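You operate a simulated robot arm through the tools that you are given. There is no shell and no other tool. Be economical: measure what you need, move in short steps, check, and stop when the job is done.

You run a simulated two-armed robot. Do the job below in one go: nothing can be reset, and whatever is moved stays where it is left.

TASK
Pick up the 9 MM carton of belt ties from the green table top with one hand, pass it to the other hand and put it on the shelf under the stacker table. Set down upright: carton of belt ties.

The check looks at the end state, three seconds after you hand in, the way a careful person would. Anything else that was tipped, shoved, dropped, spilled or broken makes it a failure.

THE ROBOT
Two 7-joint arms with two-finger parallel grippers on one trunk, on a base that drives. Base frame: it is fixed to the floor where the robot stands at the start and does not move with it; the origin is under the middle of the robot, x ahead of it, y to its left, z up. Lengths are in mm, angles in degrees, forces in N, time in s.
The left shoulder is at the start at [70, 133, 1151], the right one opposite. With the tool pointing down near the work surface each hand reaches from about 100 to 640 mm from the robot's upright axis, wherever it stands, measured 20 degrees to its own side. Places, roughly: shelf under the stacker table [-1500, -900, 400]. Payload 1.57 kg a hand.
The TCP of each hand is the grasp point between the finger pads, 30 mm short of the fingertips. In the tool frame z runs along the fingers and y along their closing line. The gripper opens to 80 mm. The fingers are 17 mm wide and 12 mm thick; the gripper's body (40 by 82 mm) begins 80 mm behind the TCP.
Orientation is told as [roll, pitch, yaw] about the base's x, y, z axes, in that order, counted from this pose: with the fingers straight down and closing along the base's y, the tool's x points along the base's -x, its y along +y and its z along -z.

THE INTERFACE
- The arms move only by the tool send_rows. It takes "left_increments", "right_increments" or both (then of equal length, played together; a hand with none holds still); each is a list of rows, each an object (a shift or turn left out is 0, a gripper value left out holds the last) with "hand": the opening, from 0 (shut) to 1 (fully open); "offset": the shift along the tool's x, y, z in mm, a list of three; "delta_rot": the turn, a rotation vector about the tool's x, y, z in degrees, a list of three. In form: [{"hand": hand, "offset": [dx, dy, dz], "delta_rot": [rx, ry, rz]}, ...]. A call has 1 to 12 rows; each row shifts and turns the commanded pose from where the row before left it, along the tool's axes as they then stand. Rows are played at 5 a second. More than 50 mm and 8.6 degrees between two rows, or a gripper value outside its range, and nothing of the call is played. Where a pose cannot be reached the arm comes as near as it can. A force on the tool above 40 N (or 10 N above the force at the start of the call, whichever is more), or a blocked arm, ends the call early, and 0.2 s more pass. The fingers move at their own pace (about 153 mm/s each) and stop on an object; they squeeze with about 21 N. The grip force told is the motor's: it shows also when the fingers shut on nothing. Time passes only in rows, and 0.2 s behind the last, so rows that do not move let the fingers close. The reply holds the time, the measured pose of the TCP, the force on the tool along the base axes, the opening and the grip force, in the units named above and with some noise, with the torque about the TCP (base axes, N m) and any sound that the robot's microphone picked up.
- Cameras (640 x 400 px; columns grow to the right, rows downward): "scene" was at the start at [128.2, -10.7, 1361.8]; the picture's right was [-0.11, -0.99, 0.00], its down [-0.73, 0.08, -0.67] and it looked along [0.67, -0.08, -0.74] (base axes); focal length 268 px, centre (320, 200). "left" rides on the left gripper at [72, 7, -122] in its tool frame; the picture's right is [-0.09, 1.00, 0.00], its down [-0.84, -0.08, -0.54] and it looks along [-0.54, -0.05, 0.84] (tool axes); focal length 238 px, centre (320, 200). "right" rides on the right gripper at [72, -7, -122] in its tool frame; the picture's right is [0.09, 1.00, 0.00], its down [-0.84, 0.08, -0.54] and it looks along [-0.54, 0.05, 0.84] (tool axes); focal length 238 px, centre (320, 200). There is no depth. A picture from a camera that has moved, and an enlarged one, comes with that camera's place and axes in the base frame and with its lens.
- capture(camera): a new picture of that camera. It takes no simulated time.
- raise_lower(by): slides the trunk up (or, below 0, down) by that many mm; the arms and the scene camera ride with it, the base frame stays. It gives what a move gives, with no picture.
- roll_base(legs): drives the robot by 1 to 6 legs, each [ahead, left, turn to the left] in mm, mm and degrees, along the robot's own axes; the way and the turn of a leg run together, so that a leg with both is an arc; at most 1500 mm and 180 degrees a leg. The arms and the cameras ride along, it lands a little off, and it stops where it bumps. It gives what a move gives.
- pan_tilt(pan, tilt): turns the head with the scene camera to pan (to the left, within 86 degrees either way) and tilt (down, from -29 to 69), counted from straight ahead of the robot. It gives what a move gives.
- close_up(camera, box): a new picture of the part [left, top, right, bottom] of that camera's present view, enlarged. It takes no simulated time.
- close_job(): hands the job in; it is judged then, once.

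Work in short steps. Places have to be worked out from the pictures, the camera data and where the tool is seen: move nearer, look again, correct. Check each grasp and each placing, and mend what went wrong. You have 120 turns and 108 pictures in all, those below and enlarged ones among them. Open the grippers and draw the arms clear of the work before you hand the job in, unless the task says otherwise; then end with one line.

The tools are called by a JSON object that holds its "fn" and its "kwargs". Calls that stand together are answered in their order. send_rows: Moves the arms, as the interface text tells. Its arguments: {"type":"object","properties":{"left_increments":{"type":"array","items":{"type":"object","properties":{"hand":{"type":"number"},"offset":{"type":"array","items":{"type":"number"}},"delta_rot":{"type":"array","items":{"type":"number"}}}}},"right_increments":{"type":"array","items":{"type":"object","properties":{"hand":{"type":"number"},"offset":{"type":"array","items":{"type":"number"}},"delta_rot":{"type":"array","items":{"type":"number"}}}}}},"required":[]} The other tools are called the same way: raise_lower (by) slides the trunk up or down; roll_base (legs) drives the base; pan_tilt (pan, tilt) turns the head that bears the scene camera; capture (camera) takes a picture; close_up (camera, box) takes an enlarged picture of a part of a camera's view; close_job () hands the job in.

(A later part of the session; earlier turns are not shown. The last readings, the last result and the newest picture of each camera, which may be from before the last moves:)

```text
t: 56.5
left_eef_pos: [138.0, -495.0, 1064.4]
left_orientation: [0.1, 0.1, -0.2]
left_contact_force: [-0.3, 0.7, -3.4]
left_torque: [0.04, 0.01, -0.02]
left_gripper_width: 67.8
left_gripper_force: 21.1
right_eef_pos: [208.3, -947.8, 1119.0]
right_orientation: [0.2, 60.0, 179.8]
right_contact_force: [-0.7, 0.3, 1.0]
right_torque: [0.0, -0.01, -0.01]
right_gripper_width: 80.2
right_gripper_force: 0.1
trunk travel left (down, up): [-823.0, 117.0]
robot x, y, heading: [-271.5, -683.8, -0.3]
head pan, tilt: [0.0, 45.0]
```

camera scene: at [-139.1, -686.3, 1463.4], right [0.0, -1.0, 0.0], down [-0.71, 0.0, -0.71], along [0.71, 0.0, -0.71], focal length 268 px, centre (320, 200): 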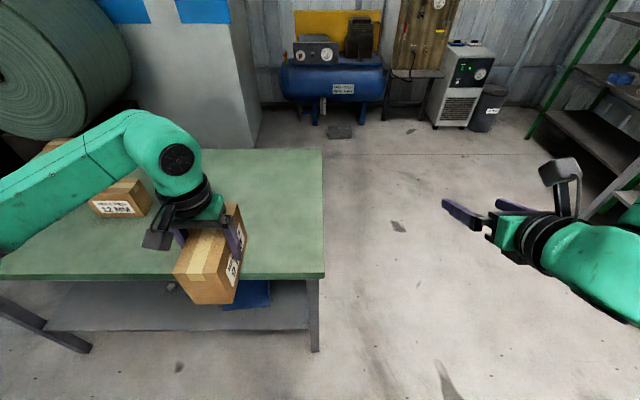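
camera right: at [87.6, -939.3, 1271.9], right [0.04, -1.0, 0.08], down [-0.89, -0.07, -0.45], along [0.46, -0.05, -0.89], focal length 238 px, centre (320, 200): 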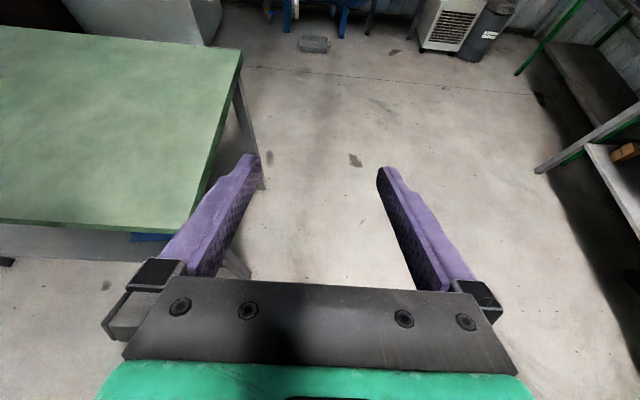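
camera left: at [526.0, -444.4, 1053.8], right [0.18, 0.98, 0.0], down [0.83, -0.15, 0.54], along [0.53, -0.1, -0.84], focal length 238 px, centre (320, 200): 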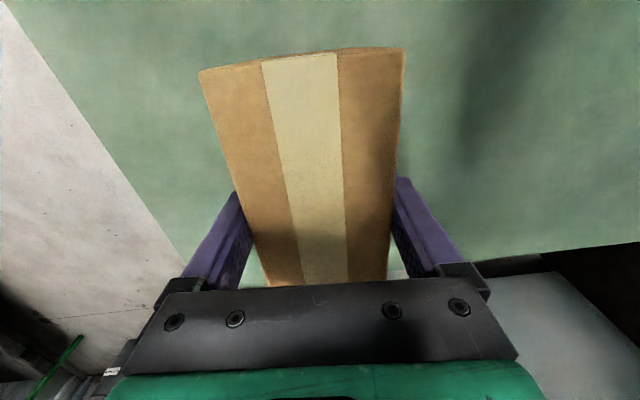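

{"fn": "send_rows", "kwargs": {"right_increments": [{"offset": [0, 0, 30], "delta_rot": [0, 7.5, 0]}, {"offset": [0, 0, 30], "delta_rot": [0, 7.5, 0]}, {"delta_rot": [0, 7.5, 0]}, {"delta_rot": [0, 7.5, 0]}, {}]}}

```text
t: 57.7
left_eef_pos: [139.7, -495.1, 1061.8]
left_orientation: [0.0, 0.0, -0.2]
left_contact_force: [0.4, -1.3, -4.4]
left_torque: [0.02, 0.0, -0.03]
left_gripper_width: 67.8
left_gripper_force: 20.9
right_eef_pos: [261.4, -930.7, 1097.1]
right_orientation: [0.9, 81.5, -177.1]
right_contact_force: [1.3, -0.5, -0.3]
right_torque: [0.01, 0.02, 0.05]
right_gripper_width: 79.9
right_gripper_force: 0.0
right hand out of reach, approached as far as the arm can: row 2, 3
trunk travel left (down, up): [-823.0, 117.0]
robot x, y, heading: [-271.4, -682.8, -0.3]
head pan, tilt: [0.0, 45.0]
```

The horizontal pose works further out and lower. I'll raise the trunk for clearance, then bring the right hand low and to the centre, ready to come up under the carton.

{"fn": "raise_lower", "kwargs": {"by": 80}}

{"fn": "send_rows", "kwargs": {"right_increments": [{"offset": [-40, 0, 0]}, {"offset": [-40, 0, 0]}, {"offset": [-40, 0, 0]}, {"offset": [-40, 0, 0]}, {"offset": [-19, -37, 0]}, {"offset": [0, -42, 0]}, {"offset": [0, -42, 0]}, {"offset": [0, -42, 0]}, {"offset": [0, -42, 0]}, {"offset": [0, -42, 0]}, {}]}}

{"fn": "capture", "kwargs": {"camera": "scene"}}

```text
t: 58.9
left_eef_pos: [139.1, -494.7, 1142.6]
left_orientation: [0.0, 0.1, -0.1]
left_contact_force: [-0.5, -1.5, -4.4]
left_torque: [-0.01, 0.02, -0.04]
left_gripper_width: 67.9
left_gripper_force: 21.4
right_eef_pos: [261.1, -930.0, 1177.4]
right_orientation: [0.3, 81.4, -177.6]
right_contact_force: [-0.4, -0.2, -0.6]
right_torque: [0.01, 0.0, -0.01]
right_gripper_width: 79.9
right_gripper_force: 0.0
trunk travel left (down, up): [-903.0, 37.0]
robot x, y, heading: [-271.2, -685.6, -0.2]
head pan, tilt: [0.0, 45.0]
```

```text
t: 61.3
left_eef_pos: [139.2, -496.0, 1142.6]
left_orientation: [0.0, 0.0, -0.2]
left_contact_force: [0.2, -0.4, -4.4]
left_torque: [0.01, 0.05, -0.04]
left_gripper_width: 68.0
left_gripper_force: 21.0
right_eef_pos: [224.3, -684.0, 1002.3]
right_orientation: [0.1, 81.4, -177.7]
right_contact_force: [-0.8, 0.2, 0.3]
right_torque: [0.01, 0.04, 0.01]
right_gripper_width: 80.0
right_gripper_force: 0.0
trunk travel left (down, up): [-903.0, 37.0]
robot x, y, heading: [-269.5, -685.1, -0.2]
head pan, tilt: [0.0, 45.0]
```

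```text
75 pictures are left
camera scene: at [-139.0, -686.8, 1543.5], right [0.0, -1.0, 0.0], down [-0.71, 0.0, -0.71], along [0.71, 0.0, -0.71], focal length 268 px, centre (320, 200)
```

scene: 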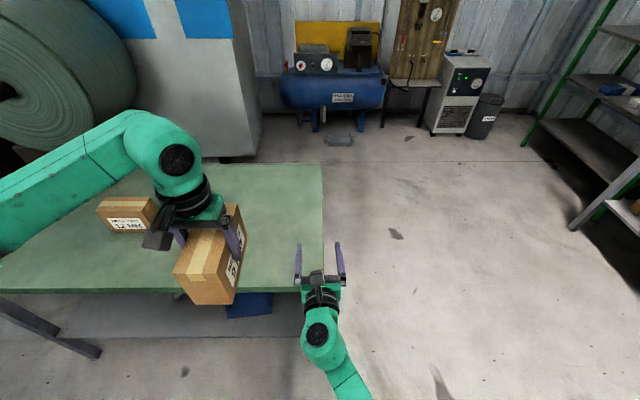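

The right tool is in place at [224, -684, 1002], 81° pitch. Move the carton over it (x first, then y), and straighten the right yaw.

{"fn": "send_rows", "kwargs": {"left_increments": [{"offset": [-40, 0, 0]}, {"offset": [-40, 0, 0]}, {"offset": [-40, 0, 0]}, {"offset": [0, -38, 0]}, {"offset": [0, -38, 0]}, {"offset": [0, -38, 0]}, {"offset": [0, -38, 0]}, {"offset": [0, -36, 0]}, {}], "right_increments": [{"delta_rot": [-2.5, 0, 0]}, {}, {}, {}, {}, {}, {}, {}, {}]}}

{"fn": "capture", "kwargs": {"camera": "scene"}}

{"fn": "capture", "kwargs": {"camera": "right"}}

{"fn": "capture", "kwargs": {"camera": "left"}}

```text
t: 63.3
left_eef_pos: [258.3, -682.4, 1142.7]
left_orientation: [0.0, 0.0, 0.0]
left_contact_force: [-0.2, 0.3, -4.4]
left_torque: [-0.02, 0.06, -0.02]
left_gripper_width: 68.0
left_gripper_force: 21.2
right_eef_pos: [224.6, -682.6, 1001.3]
right_orientation: [3.0, 81.2, -177.4]
right_contact_force: [0.0, -0.9, -0.1]
right_torque: [0.02, 0.01, -0.03]
right_gripper_width: 80.1
right_gripper_force: 0.1
trunk travel left (down, up): [-903.0, 37.0]
robot x, y, heading: [-271.5, -683.5, -0.3]
head pan, tilt: [0.0, 45.0]
```

```text
74 pictures are left
camera scene: at [-138.6, -685.4, 1543.5], right [0.0, -1.0, 0.0], down [-0.71, 0.0, -0.71], along [0.71, 0.0, -0.71], focal length 268 px, centre (320, 200)
```

scene: 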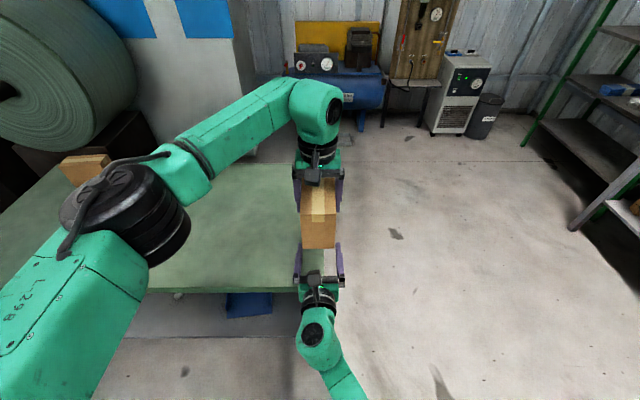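

```text
73 pictures are left
camera right: at [115.0, -676.0, 1090.6], right [0.01, -1.0, 0.1], down [-0.66, -0.08, -0.75], along [0.75, -0.06, -0.66], focal length 238 px, centre (320, 200)
```

right: 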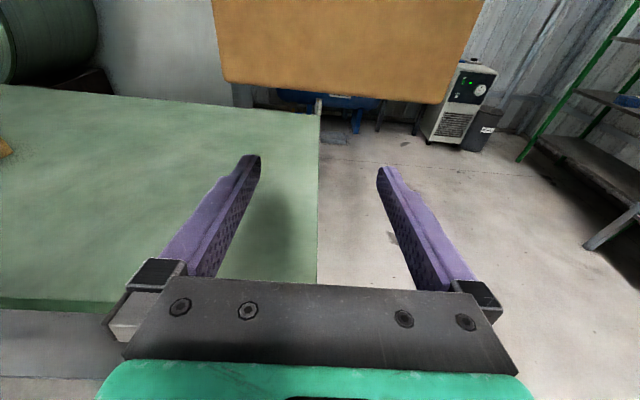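

```text
72 pictures are left
camera left: at [187.9, -675.0, 1262.6], right [0.09, 1.0, 0.0], down [0.84, -0.08, 0.54], along [0.54, -0.05, -0.84], focal length 238 px, centre (320, 200)
```

left: 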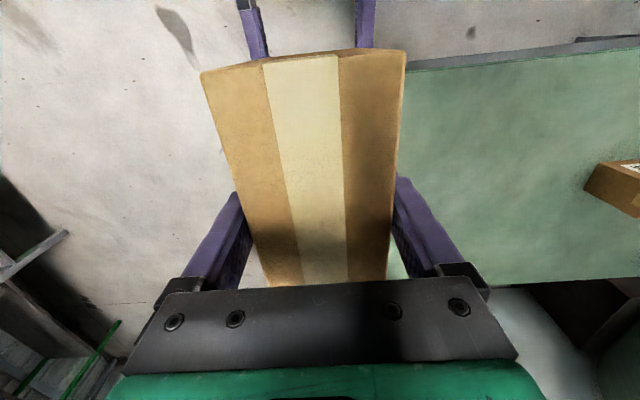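

Aligned laterally within 1 mm, and the right tool's closing axis is level. Raise it 88 mm around the carton's lower part.

{"fn": "send_rows", "kwargs": {"right_increments": [{"hand": 1, "offset": [18, 0, -2.8]}, {"offset": [18, 0, -2.8]}, {"offset": [18, 0, -2.8]}, {"offset": [18, 0, -2.8]}, {"offset": [15, 0, -2.3]}, {}]}}

{"fn": "capture", "kwargs": {"camera": "right"}}

{"fn": "close_up", "kwargs": {"camera": "scene", "box": [240, 130, 400, 290]}}

{"fn": "capture", "kwargs": {"camera": "left"}}

```text
t: 64.7
left_eef_pos: [260.9, -682.5, 1141.1]
left_orientation: [-0.1, -0.1, 0.0]
left_contact_force: [9.0, -4.6, 11.8]
left_torque: [0.07, 0.63, 0.17]
left_gripper_width: 67.9
left_gripper_force: 21.0
right_eef_pos: [222.5, -699.9, 1067.4]
right_orientation: [40.7, 79.0, -138.6]
right_contact_force: [-8.8, 4.6, -16.0]
right_torque: [-0.75, -0.69, 0.17]
right_gripper_width: 79.9
right_gripper_force: 0.1
trunk travel left (down, up): [-903.0, 37.0]
robot x, y, heading: [-272.9, -683.3, -0.5]
head pan, tilt: [0.0, 45.0]
```

```text
71 pictures are left
camera right: at [111.9, -685.9, 1155.1], right [0.04, -0.98, 0.21], down [-0.65, -0.19, -0.73], along [0.76, -0.11, -0.64], focal length 238 px, centre (320, 200)
```

right: 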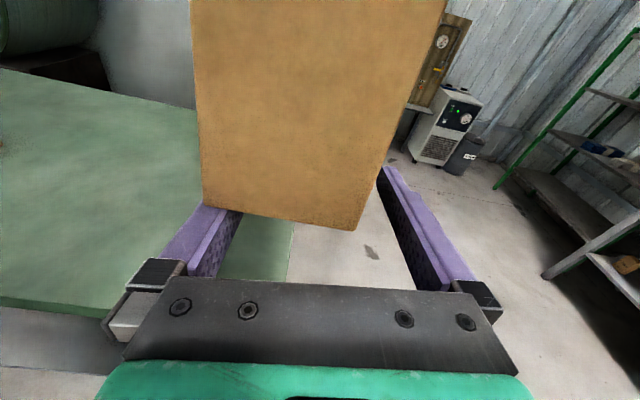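

```text
2.50 times, centred on (320, 210) of scene
camera zoom: at [-138.4, -686.4, 1543.4], right [0.0, -1.0, 0.0], down [-0.71, 0.0, -0.71], along [0.71, 0.0, -0.71], focal length 670 px, centre (320, 175)
```

zoom: 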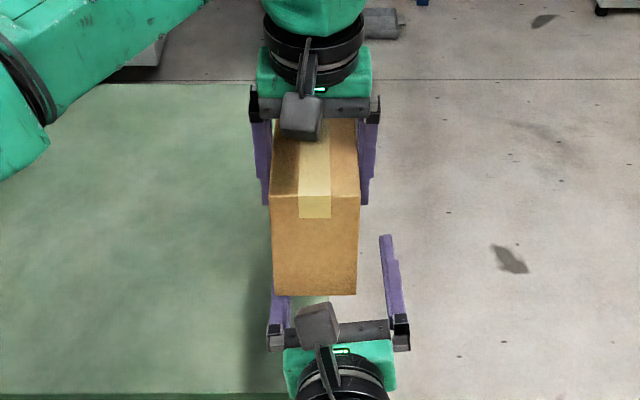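

```text
69 pictures are left
camera left: at [188.4, -675.4, 1262.6], right [0.09, 1.0, 0.0], down [0.84, -0.08, 0.54], along [0.54, -0.05, -0.84], focal length 238 px, centre (320, 200)
```

left: 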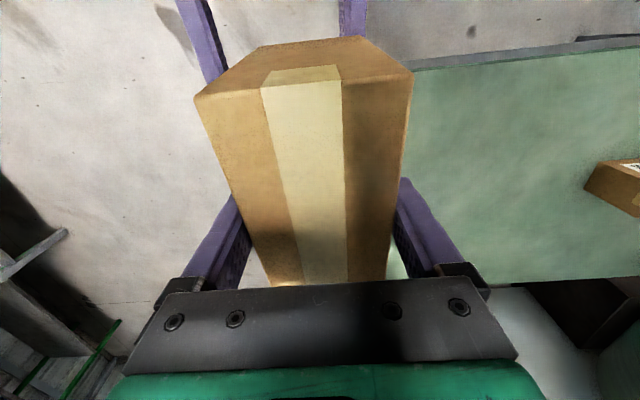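

The right hand's +y finger caught the carton's underside and pitched it slightly in the left grip. Back the right hand down again and look.

{"fn": "send_rows", "kwargs": {"right_increments": [{"hand": 1, "offset": [-20, 0, 3]}, {"offset": [-20, 0, 3]}, {"offset": [-20, 0, 3]}, {"offset": [-15, 0, 2.3]}, {}]}}

{"fn": "capture", "kwargs": {"camera": "left"}}

{"fn": "capture", "kwargs": {"camera": "right"}}

```text
t: 65.9
left_eef_pos: [259.2, -681.8, 1141.4]
left_orientation: [0.0, 0.0, -0.2]
left_contact_force: [0.1, -0.5, -3.4]
left_torque: [0.0, -0.01, -0.01]
left_gripper_width: 67.9
left_gripper_force: 21.0
right_eef_pos: [225.1, -684.6, 1012.5]
right_orientation: [2.6, 81.4, -177.9]
right_contact_force: [-0.7, 0.2, -0.1]
right_torque: [0.0, -0.02, -0.02]
right_gripper_width: 79.9
right_gripper_force: 0.0
trunk travel left (down, up): [-903.0, 37.0]
robot x, y, heading: [-272.3, -685.3, -0.1]
head pan, tilt: [0.0, 45.0]
```

```text
68 pictures are left
camera left: at [187.9, -675.3, 1262.6], right [0.09, 1.0, 0.0], down [0.84, -0.08, 0.54], along [0.54, -0.05, -0.84], focal length 238 px, centre (320, 200)
```

left: 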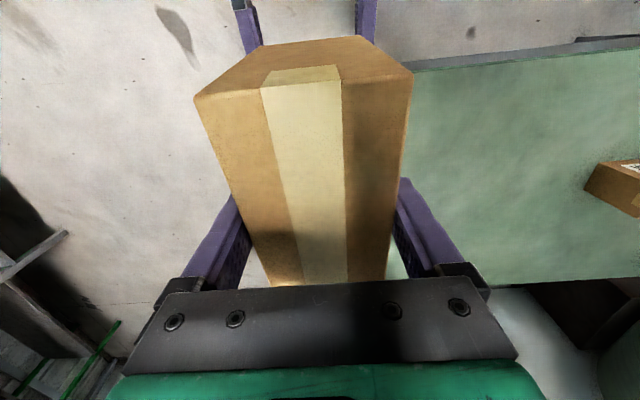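

```text
67 pictures are left
camera right: at [115.7, -677.4, 1100.8], right [0.01, -1.0, 0.1], down [-0.66, -0.08, -0.75], along [0.75, -0.06, -0.66], focal length 238 px, centre (320, 200)
```

right: 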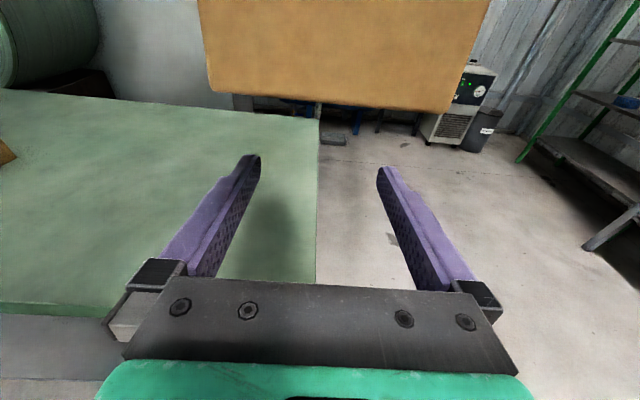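

The carton is pitched about 8° (near end up). I tilt the left hand by -8° to level it, shift the right hand 2 mm toward +y, and rise only a bit to check for drift.

{"fn": "send_rows", "kwargs": {"left_increments": [{"delta_rot": [0, -4, 0]}, {"delta_rot": [0, -4, 0]}, {}, {}], "right_increments": [{"offset": [0, -2, 0]}, {}, {"offset": [20, 0, -3]}, {}]}}

{"fn": "capture", "kwargs": {"camera": "left"}}

{"fn": "capture", "kwargs": {"camera": "right"}}

{"fn": "close_up", "kwargs": {"camera": "scene", "box": [240, 130, 400, 290]}}

```text
t: 66.9
left_eef_pos: [259.0, -682.6, 1142.5]
left_orientation: [0.0, -7.9, -0.1]
left_contact_force: [0.0, -0.5, -3.6]
left_torque: [-0.01, 0.02, -0.01]
left_gripper_width: 67.9
left_gripper_force: 20.6
right_eef_pos: [225.5, -684.5, 1030.8]
right_orientation: [2.8, 81.4, -177.7]
right_contact_force: [-0.2, 1.1, 0.5]
right_torque: [-0.01, -0.01, 0.01]
right_gripper_width: 80.0
right_gripper_force: 0.0
trunk travel left (down, up): [-903.0, 37.0]
robot x, y, heading: [-269.1, -687.0, -0.3]
head pan, tilt: [0.0, 45.0]
```

```text
66 pictures are left
camera left: at [171.2, -675.6, 1252.0], right [0.09, 1.0, 0.01], down [0.75, -0.08, 0.65], along [0.65, -0.05, -0.76], focal length 238 px, centre (320, 200)
```

left: 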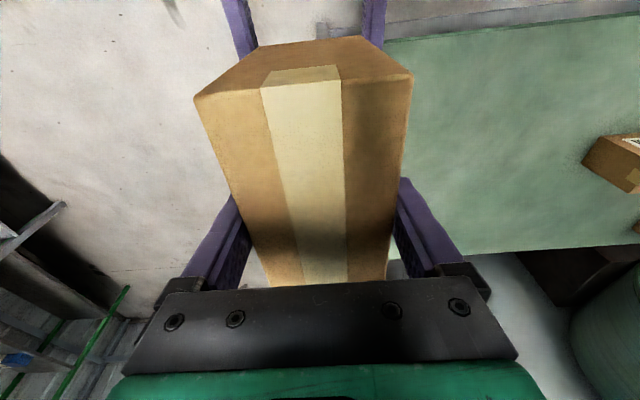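

```text
65 pictures are left
camera right: at [116.0, -676.2, 1121.0], right [0.01, -1.0, 0.1], down [-0.66, -0.08, -0.75], along [0.75, -0.06, -0.66], focal length 238 px, centre (320, 200)
```

right: 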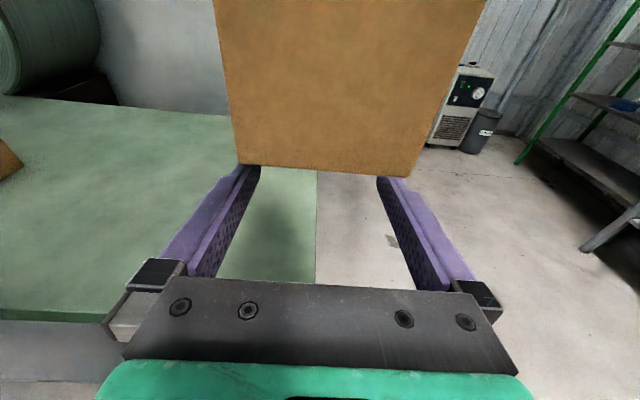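

```text
2.50 times, centred on (320, 210) of scene
camera zoom: at [-138.5, -686.7, 1543.4], right [0.0, -1.0, 0.0], down [-0.71, 0.0, -0.71], along [0.71, 0.0, -0.71], focal length 670 px, centre (320, 175)
```

zoom: 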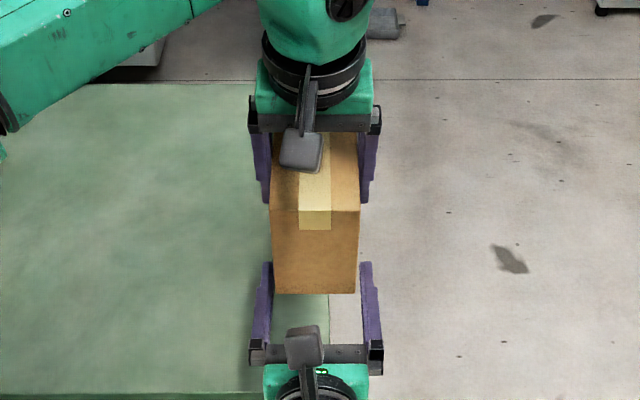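

Both views show the fingers evenly straddling the carton (about 6 mm each side). Rise slowly 25 mm and recheck forces.

{"fn": "send_rows", "kwargs": {"right_increments": [{"offset": [5, 0, -0.8]}, {"offset": [5, 0, -0.8]}, {"offset": [5, 0, -0.8]}, {"offset": [5, 0, -0.8]}, {"offset": [5, 0, -0.8]}, {}]}}

{"fn": "capture", "kwargs": {"camera": "right"}}

```text
t: 68.3
left_eef_pos: [259.1, -682.8, 1143.1]
left_orientation: [0.0, -8.0, -0.2]
left_contact_force: [0.2, 0.6, -4.0]
left_torque: [0.02, 0.01, 0.0]
left_gripper_width: 67.9
left_gripper_force: 21.0
right_eef_pos: [223.8, -683.1, 1057.1]
right_orientation: [2.6, 81.4, -177.8]
right_contact_force: [-0.4, -0.1, 0.4]
right_torque: [0.0, 0.0, -0.05]
right_gripper_width: 79.9
right_gripper_force: 0.0
trunk travel left (down, up): [-903.0, 37.0]
robot x, y, heading: [-271.0, -688.5, -0.3]
head pan, tilt: [0.0, 45.0]
```

```text
63 pictures are left
camera right: at [115.5, -675.1, 1146.2], right [0.01, -1.0, 0.1], down [-0.66, -0.08, -0.75], along [0.75, -0.06, -0.66], focal length 238 px, centre (320, 200)
```

right: 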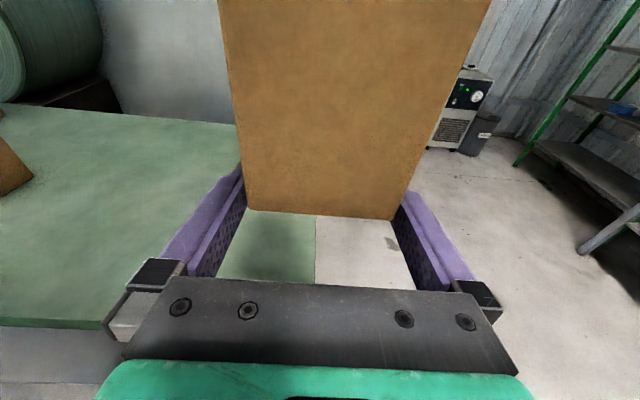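

Straddling with no contact. Rise 32 mm more, then close the right hand.

{"fn": "send_rows", "kwargs": {"right_increments": [{"offset": [6, 0, -0.9]}, {"offset": [6, 0, -0.9]}, {"offset": [6, 0, -0.9]}, {"offset": [6, 0, -0.9]}, {"offset": [6, 0, -0.9]}, {}]}}

{"fn": "capture", "kwargs": {"camera": "right"}}

{"fn": "close_up", "kwargs": {"camera": "scene", "box": [240, 130, 400, 290]}}

```text
t: 69.7
left_eef_pos: [258.8, -683.0, 1141.9]
left_orientation: [0.1, -8.0, -0.2]
left_contact_force: [0.1, 0.1, -3.6]
left_torque: [0.01, 0.01, -0.02]
left_gripper_width: 68.0
left_gripper_force: 20.5
right_eef_pos: [224.0, -680.9, 1087.3]
right_orientation: [2.7, 81.4, -177.7]
right_contact_force: [0.2, 0.9, -0.2]
right_torque: [0.0, -0.08, 0.02]
right_gripper_width: 80.0
right_gripper_force: 0.1
trunk travel left (down, up): [-903.0, 37.0]
robot x, y, heading: [-269.8, -683.1, -0.2]
head pan, tilt: [0.0, 45.0]
```

```text
62 pictures are left
camera right: at [115.3, -673.3, 1176.4], right [0.01, -1.0, 0.1], down [-0.66, -0.08, -0.75], along [0.75, -0.06, -0.66], focal length 238 px, centre (320, 200)
```

right: 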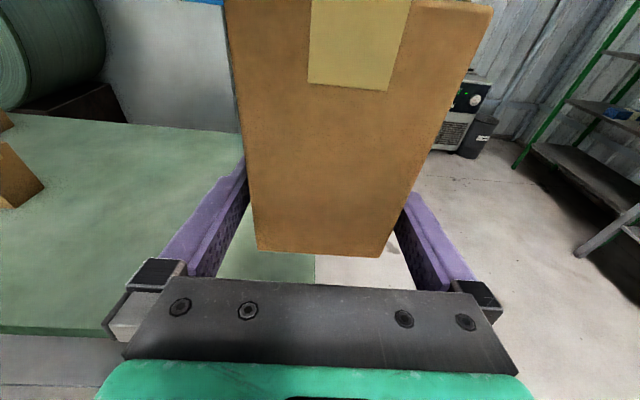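

```text
2.50 times, centred on (320, 210) of scene
camera zoom: at [-138.5, -686.6, 1543.5], right [0.0, -1.0, 0.0], down [-0.71, 0.0, -0.71], along [0.71, 0.0, -0.71], focal length 670 px, centre (320, 175)
```

zoom: 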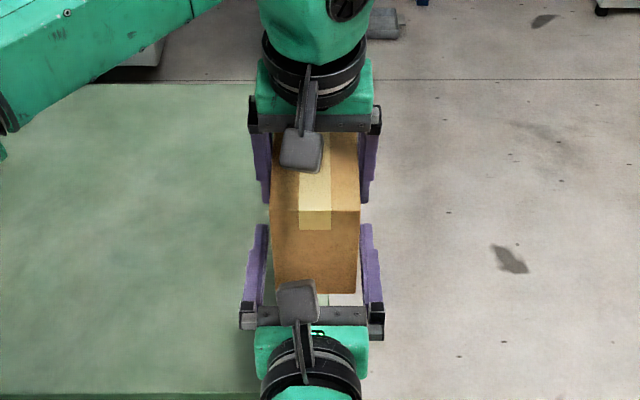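

Right hand has drifted ~2.5 mm to +y; correct that, go 12 mm deeper, and close.

{"fn": "send_rows", "kwargs": {"right_increments": [{"offset": [0, 2.5, 0]}, {"offset": [0, 0, 6]}, {"offset": [0, 0, 6]}, {"hand": 0}, {"hand": 0}, {"hand": 0}, {"hand": 0}]}}

{"fn": "capture", "kwargs": {"camera": "right"}}

{"fn": "close_up", "kwargs": {"camera": "scene", "box": [240, 130, 400, 290]}}

```text
t: 71.3
left_eef_pos: [258.4, -682.8, 1142.5]
left_orientation: [-0.2, -8.0, -0.2]
left_contact_force: [3.7, -6.1, -5.5]
left_torque: [-0.72, -0.04, -0.57]
left_gripper_width: 67.9
left_gripper_force: 21.2
right_eef_pos: [235.3, -684.1, 1085.9]
right_orientation: [2.6, 81.5, -177.8]
right_contact_force: [-4.1, 5.6, 0.7]
right_torque: [0.45, -0.17, 0.68]
right_gripper_width: 68.1
right_gripper_force: 20.9
trunk travel left (down, up): [-903.0, 37.0]
robot x, y, heading: [-266.3, -683.1, -0.4]
head pan, tilt: [0.0, 45.0]
```

```text
60 pictures are left
camera right: at [126.8, -675.9, 1174.7], right [0.01, -1.0, 0.1], down [-0.66, -0.08, -0.75], along [0.75, -0.06, -0.66], focal length 238 px, centre (320, 200)
```

right: 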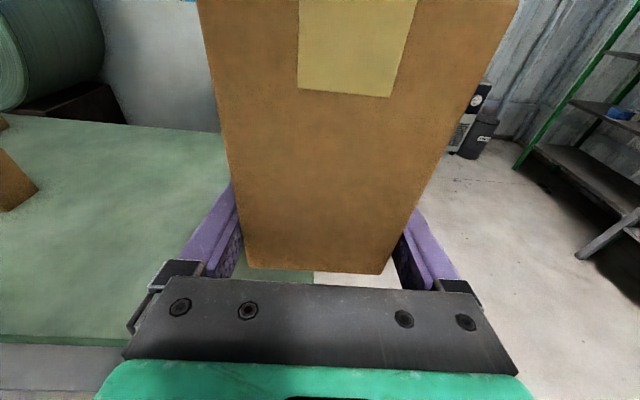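

```text
2.50 times, centred on (320, 210) of scene
camera zoom: at [-138.7, -686.6, 1543.5], right [0.0, -1.0, 0.0], down [-0.71, 0.0, -0.71], along [0.71, 0.0, -0.71], focal length 670 px, centre (320, 175)
```

zoom: 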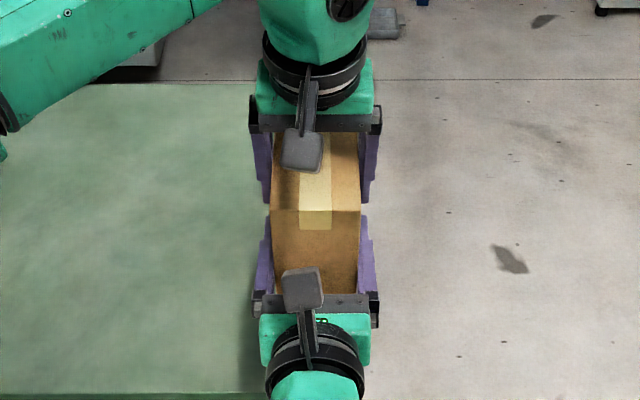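

Both hands grip (68 mm each). Open the left hand and check that the right holds.

{"fn": "send_rows", "kwargs": {"left_increments": [{"hand": 1}, {"hand": 1}, {"hand": 1}, {"hand": 1}]}}

{"fn": "capture", "kwargs": {"camera": "left"}}

{"fn": "capture", "kwargs": {"camera": "right"}}

```text
t: 72.3
left_eef_pos: [258.2, -681.1, 1142.9]
left_orientation: [-0.1, -8.0, -0.2]
left_contact_force: [-0.7, 0.3, -0.3]
left_torque: [0.0, -0.01, -0.01]
left_gripper_width: 80.1
left_gripper_force: 0.0
right_eef_pos: [235.1, -683.6, 1084.6]
right_orientation: [2.7, 81.4, -177.8]
right_contact_force: [-0.4, 0.0, -0.1]
right_torque: [-0.02, 0.14, 0.03]
right_gripper_width: 67.9
right_gripper_force: 21.3
trunk travel left (down, up): [-903.0, 37.0]
robot x, y, heading: [-268.9, -681.8, -0.3]
head pan, tilt: [0.0, 45.0]
```

```text
58 pictures are left
camera left: at [171.1, -675.7, 1252.0], right [0.09, 1.0, 0.01], down [0.75, -0.08, 0.65], along [0.65, -0.05, -0.76], focal length 238 px, centre (320, 200)
```

left: 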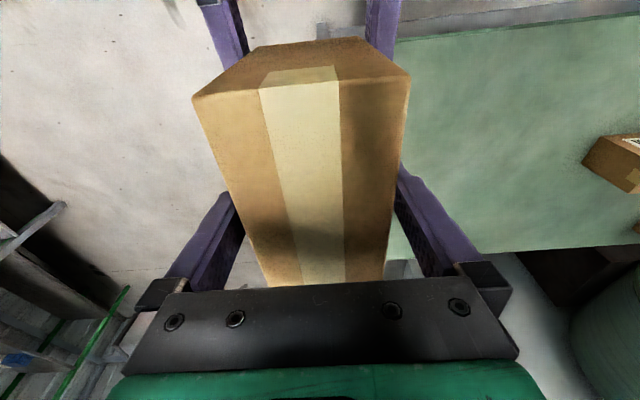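

```text
57 pictures are left
camera right: at [127.1, -676.3, 1174.5], right [0.01, -1.0, 0.1], down [-0.66, -0.08, -0.75], along [0.75, -0.06, -0.66], focal length 238 px, centre (320, 200)
```

right: 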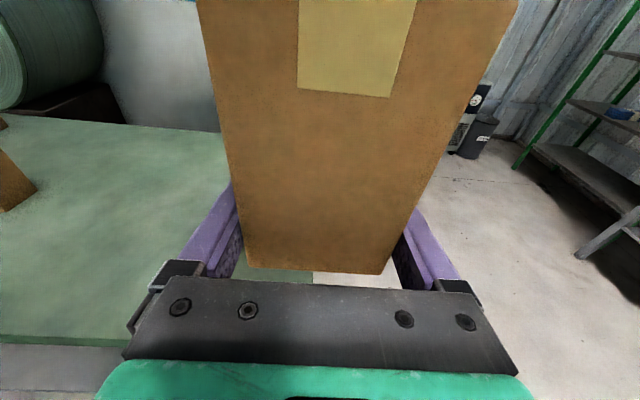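

Carton stays put in the right grip. Withdraw the left hand upward along its fingers.

{"fn": "send_rows", "kwargs": {"left_increments": [{"offset": [0, 0, -10]}, {"offset": [0, 0, -15]}, {"offset": [0, 0, -20]}, {"offset": [0, 0, -25]}, {"offset": [0, 0, -30]}, {"offset": [0, 0, -20]}, {}]}}

{"fn": "capture", "kwargs": {"camera": "scene"}}

{"fn": "capture", "kwargs": {"camera": "right"}}

```text
t: 73.9
left_eef_pos: [241.4, -683.3, 1261.8]
left_orientation: [0.0, -7.9, -0.3]
left_contact_force: [-0.8, 0.6, 0.6]
left_torque: [0.01, 0.01, -0.05]
left_gripper_width: 79.8
left_gripper_force: 0.2
right_eef_pos: [236.5, -684.5, 1085.8]
right_orientation: [2.7, 81.5, -177.7]
right_contact_force: [0.5, 0.4, -0.3]
right_torque: [0.01, 0.14, 0.04]
right_gripper_width: 67.6
right_gripper_force: 20.6
trunk travel left (down, up): [-903.0, 37.0]
robot x, y, heading: [-269.7, -682.8, -0.3]
head pan, tilt: [0.0, 45.0]
```

```text
56 pictures are left
camera scene: at [-138.3, -686.5, 1543.4], right [0.0, -1.0, 0.0], down [-0.71, 0.0, -0.71], along [0.71, 0.0, -0.71], focal length 268 px, centre (320, 200)
```

scene: 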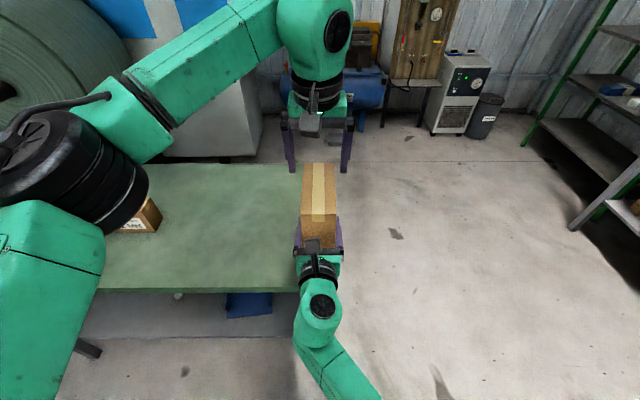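

```text
55 pictures are left
camera right: at [127.2, -676.2, 1174.4], right [0.01, -1.0, 0.1], down [-0.66, -0.08, -0.75], along [0.75, -0.06, -0.66], focal length 238 px, centre (320, 200)
```

right: 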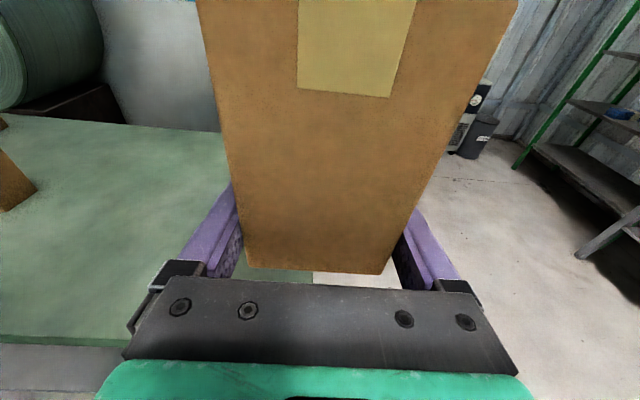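

Handover is done; the right hand carries the carton upright. Stow the left hand to its side and turn the robot right by 180°.

{"fn": "send_rows", "kwargs": {"left_increments": [{"offset": [10, 40, 0], "hand": 0.5}, {"offset": [20, 40, 0]}, {"offset": [20, 40, 0]}, {"offset": [20, 40, 0]}, {"offset": [20, 40, 0]}, {"offset": [20, 40, 0]}, {"delta_rot": [0, 8, 0]}, {}]}}

{"fn": "roll_base", "kwargs": {"legs": [[0, 0, -180]]}}

{"fn": "pan_tilt", "kwargs": {"pan": 0, "tilt": 35}}

{"fn": "capture", "kwargs": {"camera": "scene"}}

```text
t: 75.7
left_eef_pos: [133.2, -442.8, 1245.9]
left_orientation: [0.0, 0.1, -0.2]
left_contact_force: [-0.6, 0.2, -0.2]
left_torque: [0.04, 0.02, -0.04]
left_gripper_width: 40.2
left_gripper_force: 0.0
right_eef_pos: [236.3, -684.1, 1084.1]
right_orientation: [2.6, 81.2, -177.8]
right_contact_force: [-0.2, -0.3, -0.6]
right_torque: [-0.03, 0.11, 0.02]
right_gripper_width: 67.7
right_gripper_force: 21.3
trunk travel left (down, up): [-903.0, 37.0]
robot x, y, heading: [-271.1, -681.9, -0.4]
head pan, tilt: [0.0, 45.0]
```

```text
t: 83.3
left_eef_pos: [-665.5, -941.8, 1246.5]
left_orientation: [0.0, 0.0, -177.9]
left_contact_force: [0.7, 0.2, 0.4]
left_torque: [0.01, 0.0, 0.01]
left_gripper_width: 39.7
left_gripper_force: 0.1
right_eef_pos: [-776.3, -704.3, 1086.2]
right_orientation: [2.8, 81.4, 4.6]
right_contact_force: [-0.5, -0.1, 0.2]
right_torque: [0.0, -0.15, 0.01]
right_gripper_width: 67.9
right_gripper_force: 21.3
trunk travel left (down, up): [-903.0, 37.0]
robot x, y, heading: [-271.0, -682.3, -178.1]
head pan, tilt: [0.0, 45.0]
```

```text
t: 84.1
left_eef_pos: [-665.1, -941.1, 1246.1]
left_orientation: [-0.1, 0.0, -177.8]
left_contact_force: [-0.2, 0.4, -0.7]
left_torque: [-0.01, -0.03, -0.01]
left_gripper_width: 40.2
left_gripper_force: 0.1
right_eef_pos: [-776.2, -703.2, 1084.4]
right_orientation: [2.8, 81.4, 4.5]
right_contact_force: [-0.2, -0.4, 0.4]
right_torque: [-0.03, -0.11, 0.02]
right_gripper_width: 68.1
right_gripper_force: 21.2
trunk travel left (down, up): [-903.0, 37.0]
robot x, y, heading: [-268.4, -686.6, -178.1]
head pan, tilt: [0.0, 35.0]
```

```text
54 pictures are left
camera scene: at [-410.1, -690.9, 1558.2], right [-0.03, 1.0, 0.0], down [0.57, 0.02, -0.82], along [-0.82, -0.03, -0.57], focal length 268 px, centre (320, 200)
```

scene: 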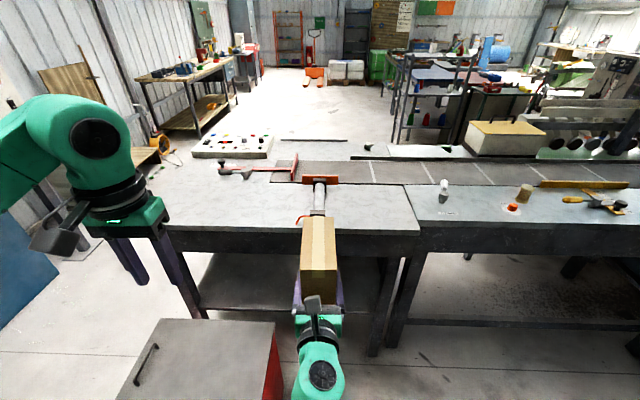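

The shelf front edge is at x≈-1150, z≈410, free between y≈-880 (cabinet side) and the leg at y≈-430; opening up to z≈790. I tuck the left hand back and up, then square up and slide so the carton faces y≈-560.

{"fn": "send_rows", "kwargs": {"left_increments": [{"offset": [28, 0, -25]}, {"offset": [28, 0, -25]}, {"offset": [28, 0, -25]}, {"offset": [28, 0, -25]}, {"offset": [28, 0, -25]}, {}]}}

{"fn": "roll_base", "kwargs": {"legs": [[0, 0, -1.9], [150, -130, 0]]}}

{"fn": "capture", "kwargs": {"camera": "scene"}}

```text
t: 85.5
left_eef_pos: [-536.5, -921.9, 1364.1]
left_orientation: [-0.1, 0.1, -177.9]
left_contact_force: [-0.3, 0.1, -0.7]
left_torque: [0.03, 0.0, 0.02]
left_gripper_width: 39.9
left_gripper_force: 0.0
left hand out of reach, approached as far as the arm can: row 5
right_eef_pos: [-778.0, -705.0, 1085.2]
right_orientation: [2.6, 81.4, 4.5]
right_contact_force: [-0.3, -0.6, 0.1]
right_torque: [-0.01, -0.07, 0.0]
right_gripper_width: 68.3
right_gripper_force: 20.0
trunk travel left (down, up): [-903.0, 37.0]
robot x, y, heading: [-268.4, -683.8, -178.2]
head pan, tilt: [0.0, 35.0]
```

```text
t: 87.4
left_eef_pos: [-688.4, -787.7, 1363.6]
left_orientation: [-0.2, -0.1, -179.8]
left_contact_force: [0.4, -0.1, 0.1]
left_torque: [0.06, 0.04, 0.02]
left_gripper_width: 39.9
left_gripper_force: 0.1
right_eef_pos: [-924.6, -560.2, 1086.0]
right_orientation: [3.6, 81.6, 3.5]
right_contact_force: [0.2, 0.8, -3.9]
right_torque: [0.04, -0.11, 0.01]
right_gripper_width: 68.1
right_gripper_force: 20.8
trunk travel left (down, up): [-903.0, 37.0]
robot x, y, heading: [-420.1, -556.2, -179.9]
head pan, tilt: [0.0, 35.0]
```

```text
53 pictures are left
camera scene: at [-556.1, -559.7, 1558.6], right [0.0, 1.0, 0.0], down [0.57, 0.0, -0.82], along [-0.82, 0.0, -0.57], focal length 268 px, centre (320, 200)
```

scene: 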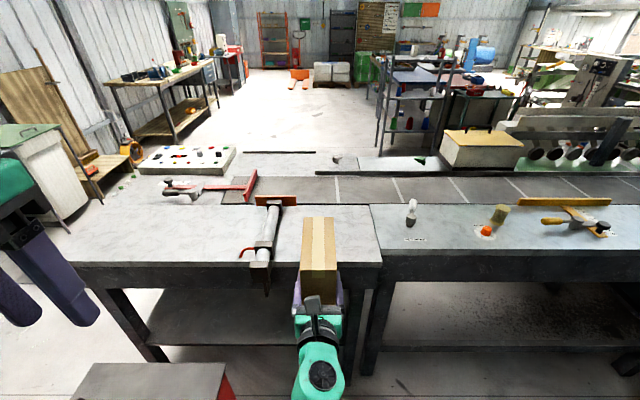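

Clear in front of the table: carton front end is at x≈-1048, 100 mm short of the edge. Lower the trunk 560 mm here.

{"fn": "raise_lower", "kwargs": {"by": -560}}

{"fn": "capture", "kwargs": {"camera": "scene"}}

{"fn": "capture", "kwargs": {"camera": "right"}}

{"fn": "capture", "kwargs": {"camera": "left"}}

```text
refused: -560 is not a number from -400 to 400
```

```text
52 pictures are left
camera scene: at [-556.1, -559.7, 1558.6], right [0.0, 1.0, 0.0], down [0.57, 0.0, -0.82], along [-0.82, 0.0, -0.57], focal length 268 px, centre (320, 200)
```

scene: 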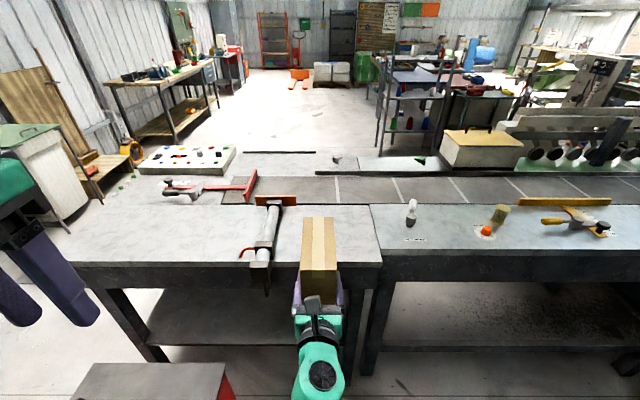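

```text
51 pictures are left
camera right: at [-813.7, -568.3, 1175.5], right [-0.01, 0.99, 0.1], down [0.66, 0.08, -0.75], along [-0.75, 0.06, -0.66], focal length 238 px, centre (320, 200)
```

right: 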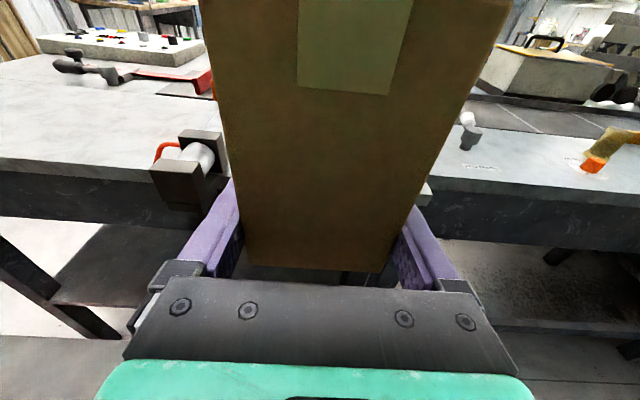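

```text
50 pictures are left
camera left: at [-615.8, -793.3, 1484.7], right [-0.09, -1.0, 0.0], down [-0.84, 0.07, 0.54], along [-0.54, 0.05, -0.84], focal length 238 px, centre (320, 200)
```

left: 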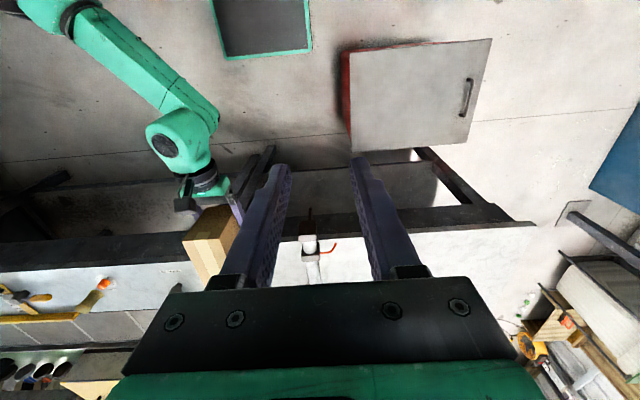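

The overhead left view shows the base is only ~±200 mm wide, with 130 mm spare to the cabinet (side at y≈-890). Lower in two steps.

{"fn": "raise_lower", "kwargs": {"by": -400}}

{"fn": "raise_lower", "kwargs": {"by": -150}}

{"fn": "capture", "kwargs": {"camera": "scene"}}

{"fn": "capture", "kwargs": {"camera": "right"}}

{"fn": "capture", "kwargs": {"camera": "left"}}

```text
t: 91.2
left_eef_pos: [-692.8, -784.6, 963.3]
left_orientation: [0.0, -0.1, -179.8]
left_contact_force: [-0.2, 0.6, -0.4]
left_torque: [0.01, 0.03, 0.0]
left_gripper_width: 39.8
left_gripper_force: 0.0
right_eef_pos: [-926.5, -558.1, 685.7]
right_orientation: [2.6, 81.4, 2.7]
right_contact_force: [1.0, -0.6, -3.9]
right_torque: [0.01, -0.14, 0.01]
right_gripper_width: 68.0
right_gripper_force: 20.8
trunk travel left (down, up): [-503.0, 437.0]
robot x, y, heading: [-419.3, -549.8, -180.0]
head pan, tilt: [0.0, 35.0]
```

```text
t: 93.0
left_eef_pos: [-691.4, -784.8, 813.7]
left_orientation: [0.0, 0.0, -179.8]
left_contact_force: [0.4, -0.1, -0.1]
left_torque: [-0.02, 0.01, -0.02]
left_gripper_width: 40.2
left_gripper_force: 0.1
right_eef_pos: [-925.9, -558.3, 535.0]
right_orientation: [2.7, 81.4, 2.7]
right_contact_force: [-0.4, -0.2, -3.1]
right_torque: [-0.01, -0.17, -0.02]
right_gripper_width: 67.7
right_gripper_force: 21.7
trunk travel left (down, up): [-353.0, 587.0]
robot x, y, heading: [-423.7, -555.5, -179.9]
head pan, tilt: [0.0, 35.0]
```

```text
49 pictures are left
camera scene: at [-559.2, -556.3, 1008.3], right [0.0, 1.0, 0.0], down [0.57, 0.0, -0.82], along [-0.82, 0.0, -0.57], focal length 268 px, centre (320, 200)
```

scene: 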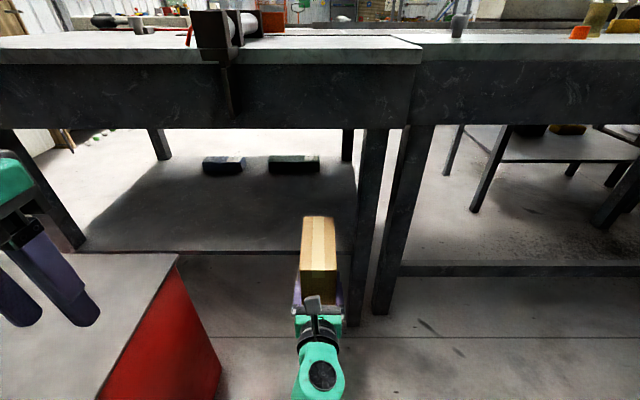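

```text
48 pictures are left
camera right: at [-816.0, -565.8, 624.5], right [-0.01, 1.0, 0.1], down [0.66, 0.08, -0.75], along [-0.75, 0.05, -0.66], focal length 238 px, centre (320, 200)
```

right: 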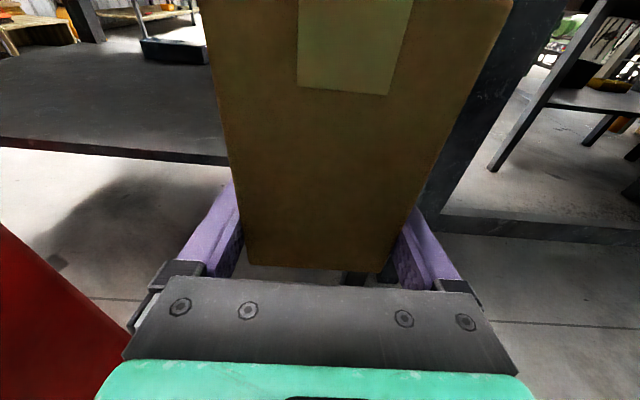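

```text
47 pictures are left
camera left: at [-618.8, -790.1, 934.8], right [-0.09, -1.0, 0.0], down [-0.84, 0.07, 0.54], along [-0.54, 0.05, -0.84], focal length 238 px, centre (320, 200)
```

left: 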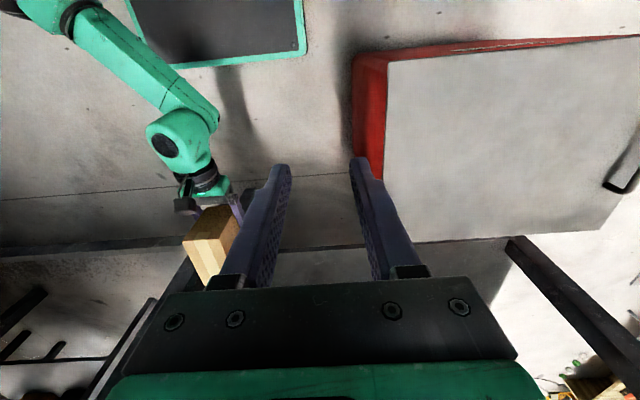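

Good view: shelf is free there, z≈400–406, leg inner face y≈-456. Zoom on the carton to check that it is level.

{"fn": "close_up", "kwargs": {"camera": "scene", "box": [270, 200, 370, 320]}}

{"fn": "close_up", "kwargs": {"camera": "left", "box": [150, 140, 290, 300]}}

```text
3.33 times, centred on (320, 260) of scene
camera zoom: at [-559.2, -556.3, 1008.3], right [0.0, 1.0, 0.0], down [0.57, 0.0, -0.82], along [-0.82, 0.0, -0.57], focal length 893 px, centre (320, 0)
```

zoom: 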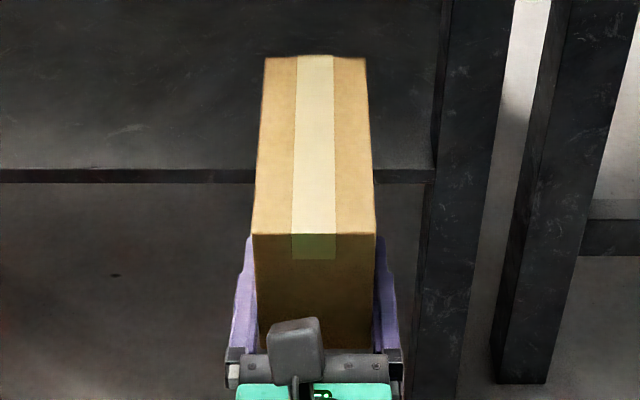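

```text
2.50 times, centred on (220, 220) of left
camera zoom: at [-618.8, -790.1, 934.8], right [-0.09, -1.0, 0.0], down [-0.84, 0.07, 0.54], along [-0.54, 0.05, -0.84], focal length 596 px, centre (570, 150)
```

zoom: 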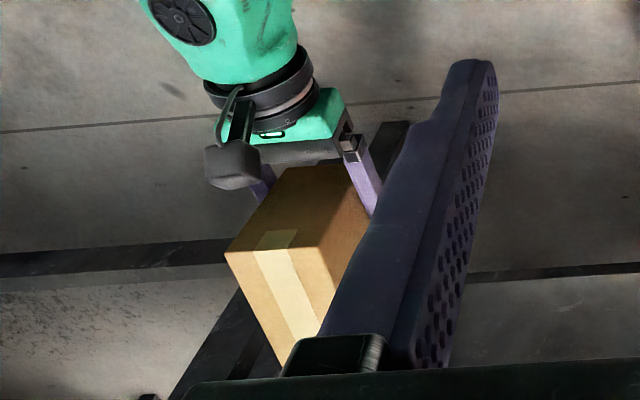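

The carton is about 2.5° nose-up; I correct the tool pitch by -2°, then shift left 40 mm and drive ahead 250 mm into the opening (carton bottom ≈515, well above the shelf).

{"fn": "send_rows", "kwargs": {"right_increments": [{"delta_rot": [0, -1, 0]}, {"delta_rot": [0, -1, 0]}, {}]}}

{"fn": "roll_base", "kwargs": {"legs": [[0, 40, 0], [250, 0, 0]]}}

{"fn": "capture", "kwargs": {"camera": "scene"}}

{"fn": "capture", "kwargs": {"camera": "right"}}

{"fn": "capture", "kwargs": {"camera": "left"}}

```text
t: 93.8
left_eef_pos: [-691.1, -784.5, 813.7]
left_orientation: [0.0, -0.1, -179.8]
left_contact_force: [0.6, -0.2, -0.2]
left_torque: [0.01, 0.02, 0.0]
left_gripper_width: 40.2
left_gripper_force: 0.0
right_eef_pos: [-925.9, -558.0, 536.2]
right_orientation: [2.2, 79.4, 2.2]
right_contact_force: [0.0, -0.5, -3.3]
right_torque: [0.0, -0.14, 0.03]
right_gripper_width: 67.9
right_gripper_force: 20.9
trunk travel left (down, up): [-353.0, 587.0]
robot x, y, heading: [-420.3, -552.7, -179.7]
head pan, tilt: [0.0, 35.0]
```

```text
t: 96.1
left_eef_pos: [-942.4, -824.3, 813.7]
left_orientation: [0.0, 0.0, -179.8]
left_contact_force: [-0.3, 1.1, -0.2]
left_torque: [-0.03, -0.02, -0.03]
left_gripper_width: 39.7
left_gripper_force: 0.1
right_eef_pos: [-1178.6, -599.1, 534.9]
right_orientation: [2.1, 79.3, 2.2]
right_contact_force: [-0.3, -0.2, -4.6]
right_torque: [0.02, -0.11, -0.03]
right_gripper_width: 68.1
right_gripper_force: 20.9
trunk travel left (down, up): [-353.0, 587.0]
robot x, y, heading: [-669.6, -598.5, -179.8]
head pan, tilt: [0.0, 35.0]
```

```text
44 pictures are left
camera scene: at [-810.8, -597.1, 1008.2], right [0.0, 1.0, 0.0], down [0.57, 0.0, -0.82], along [-0.82, 0.0, -0.57], focal length 268 px, centre (320, 200)
```

scene: 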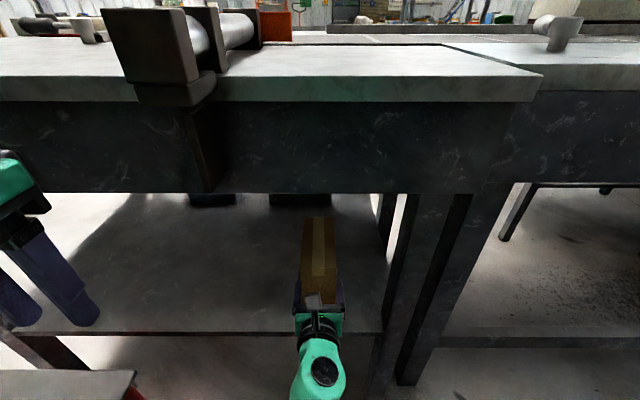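

```text
43 pictures are left
camera right: at [-1070.7, -606.3, 628.5], right [-0.02, 0.99, 0.1], down [0.69, 0.08, -0.72], along [-0.73, 0.05, -0.69], focal length 238 px, centre (320, 200)
```

right: 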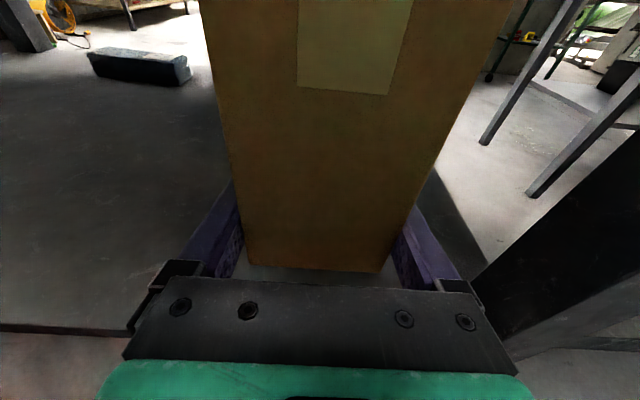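

```text
42 pictures are left
camera left: at [-870.0, -830.9, 934.6], right [-0.09, -1.0, 0.0], down [-0.84, 0.07, 0.54], along [-0.54, 0.05, -0.84], focal length 238 px, centre (320, 200)
```

left: 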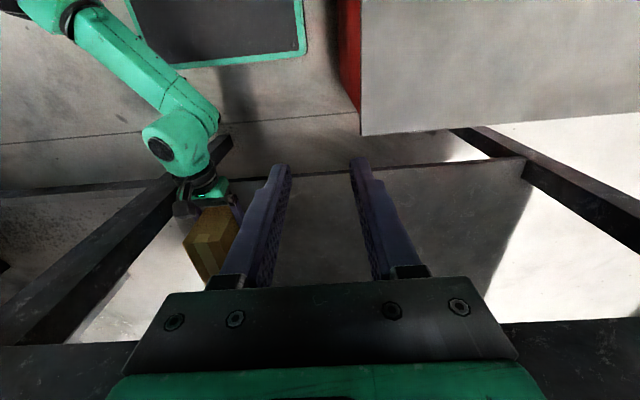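

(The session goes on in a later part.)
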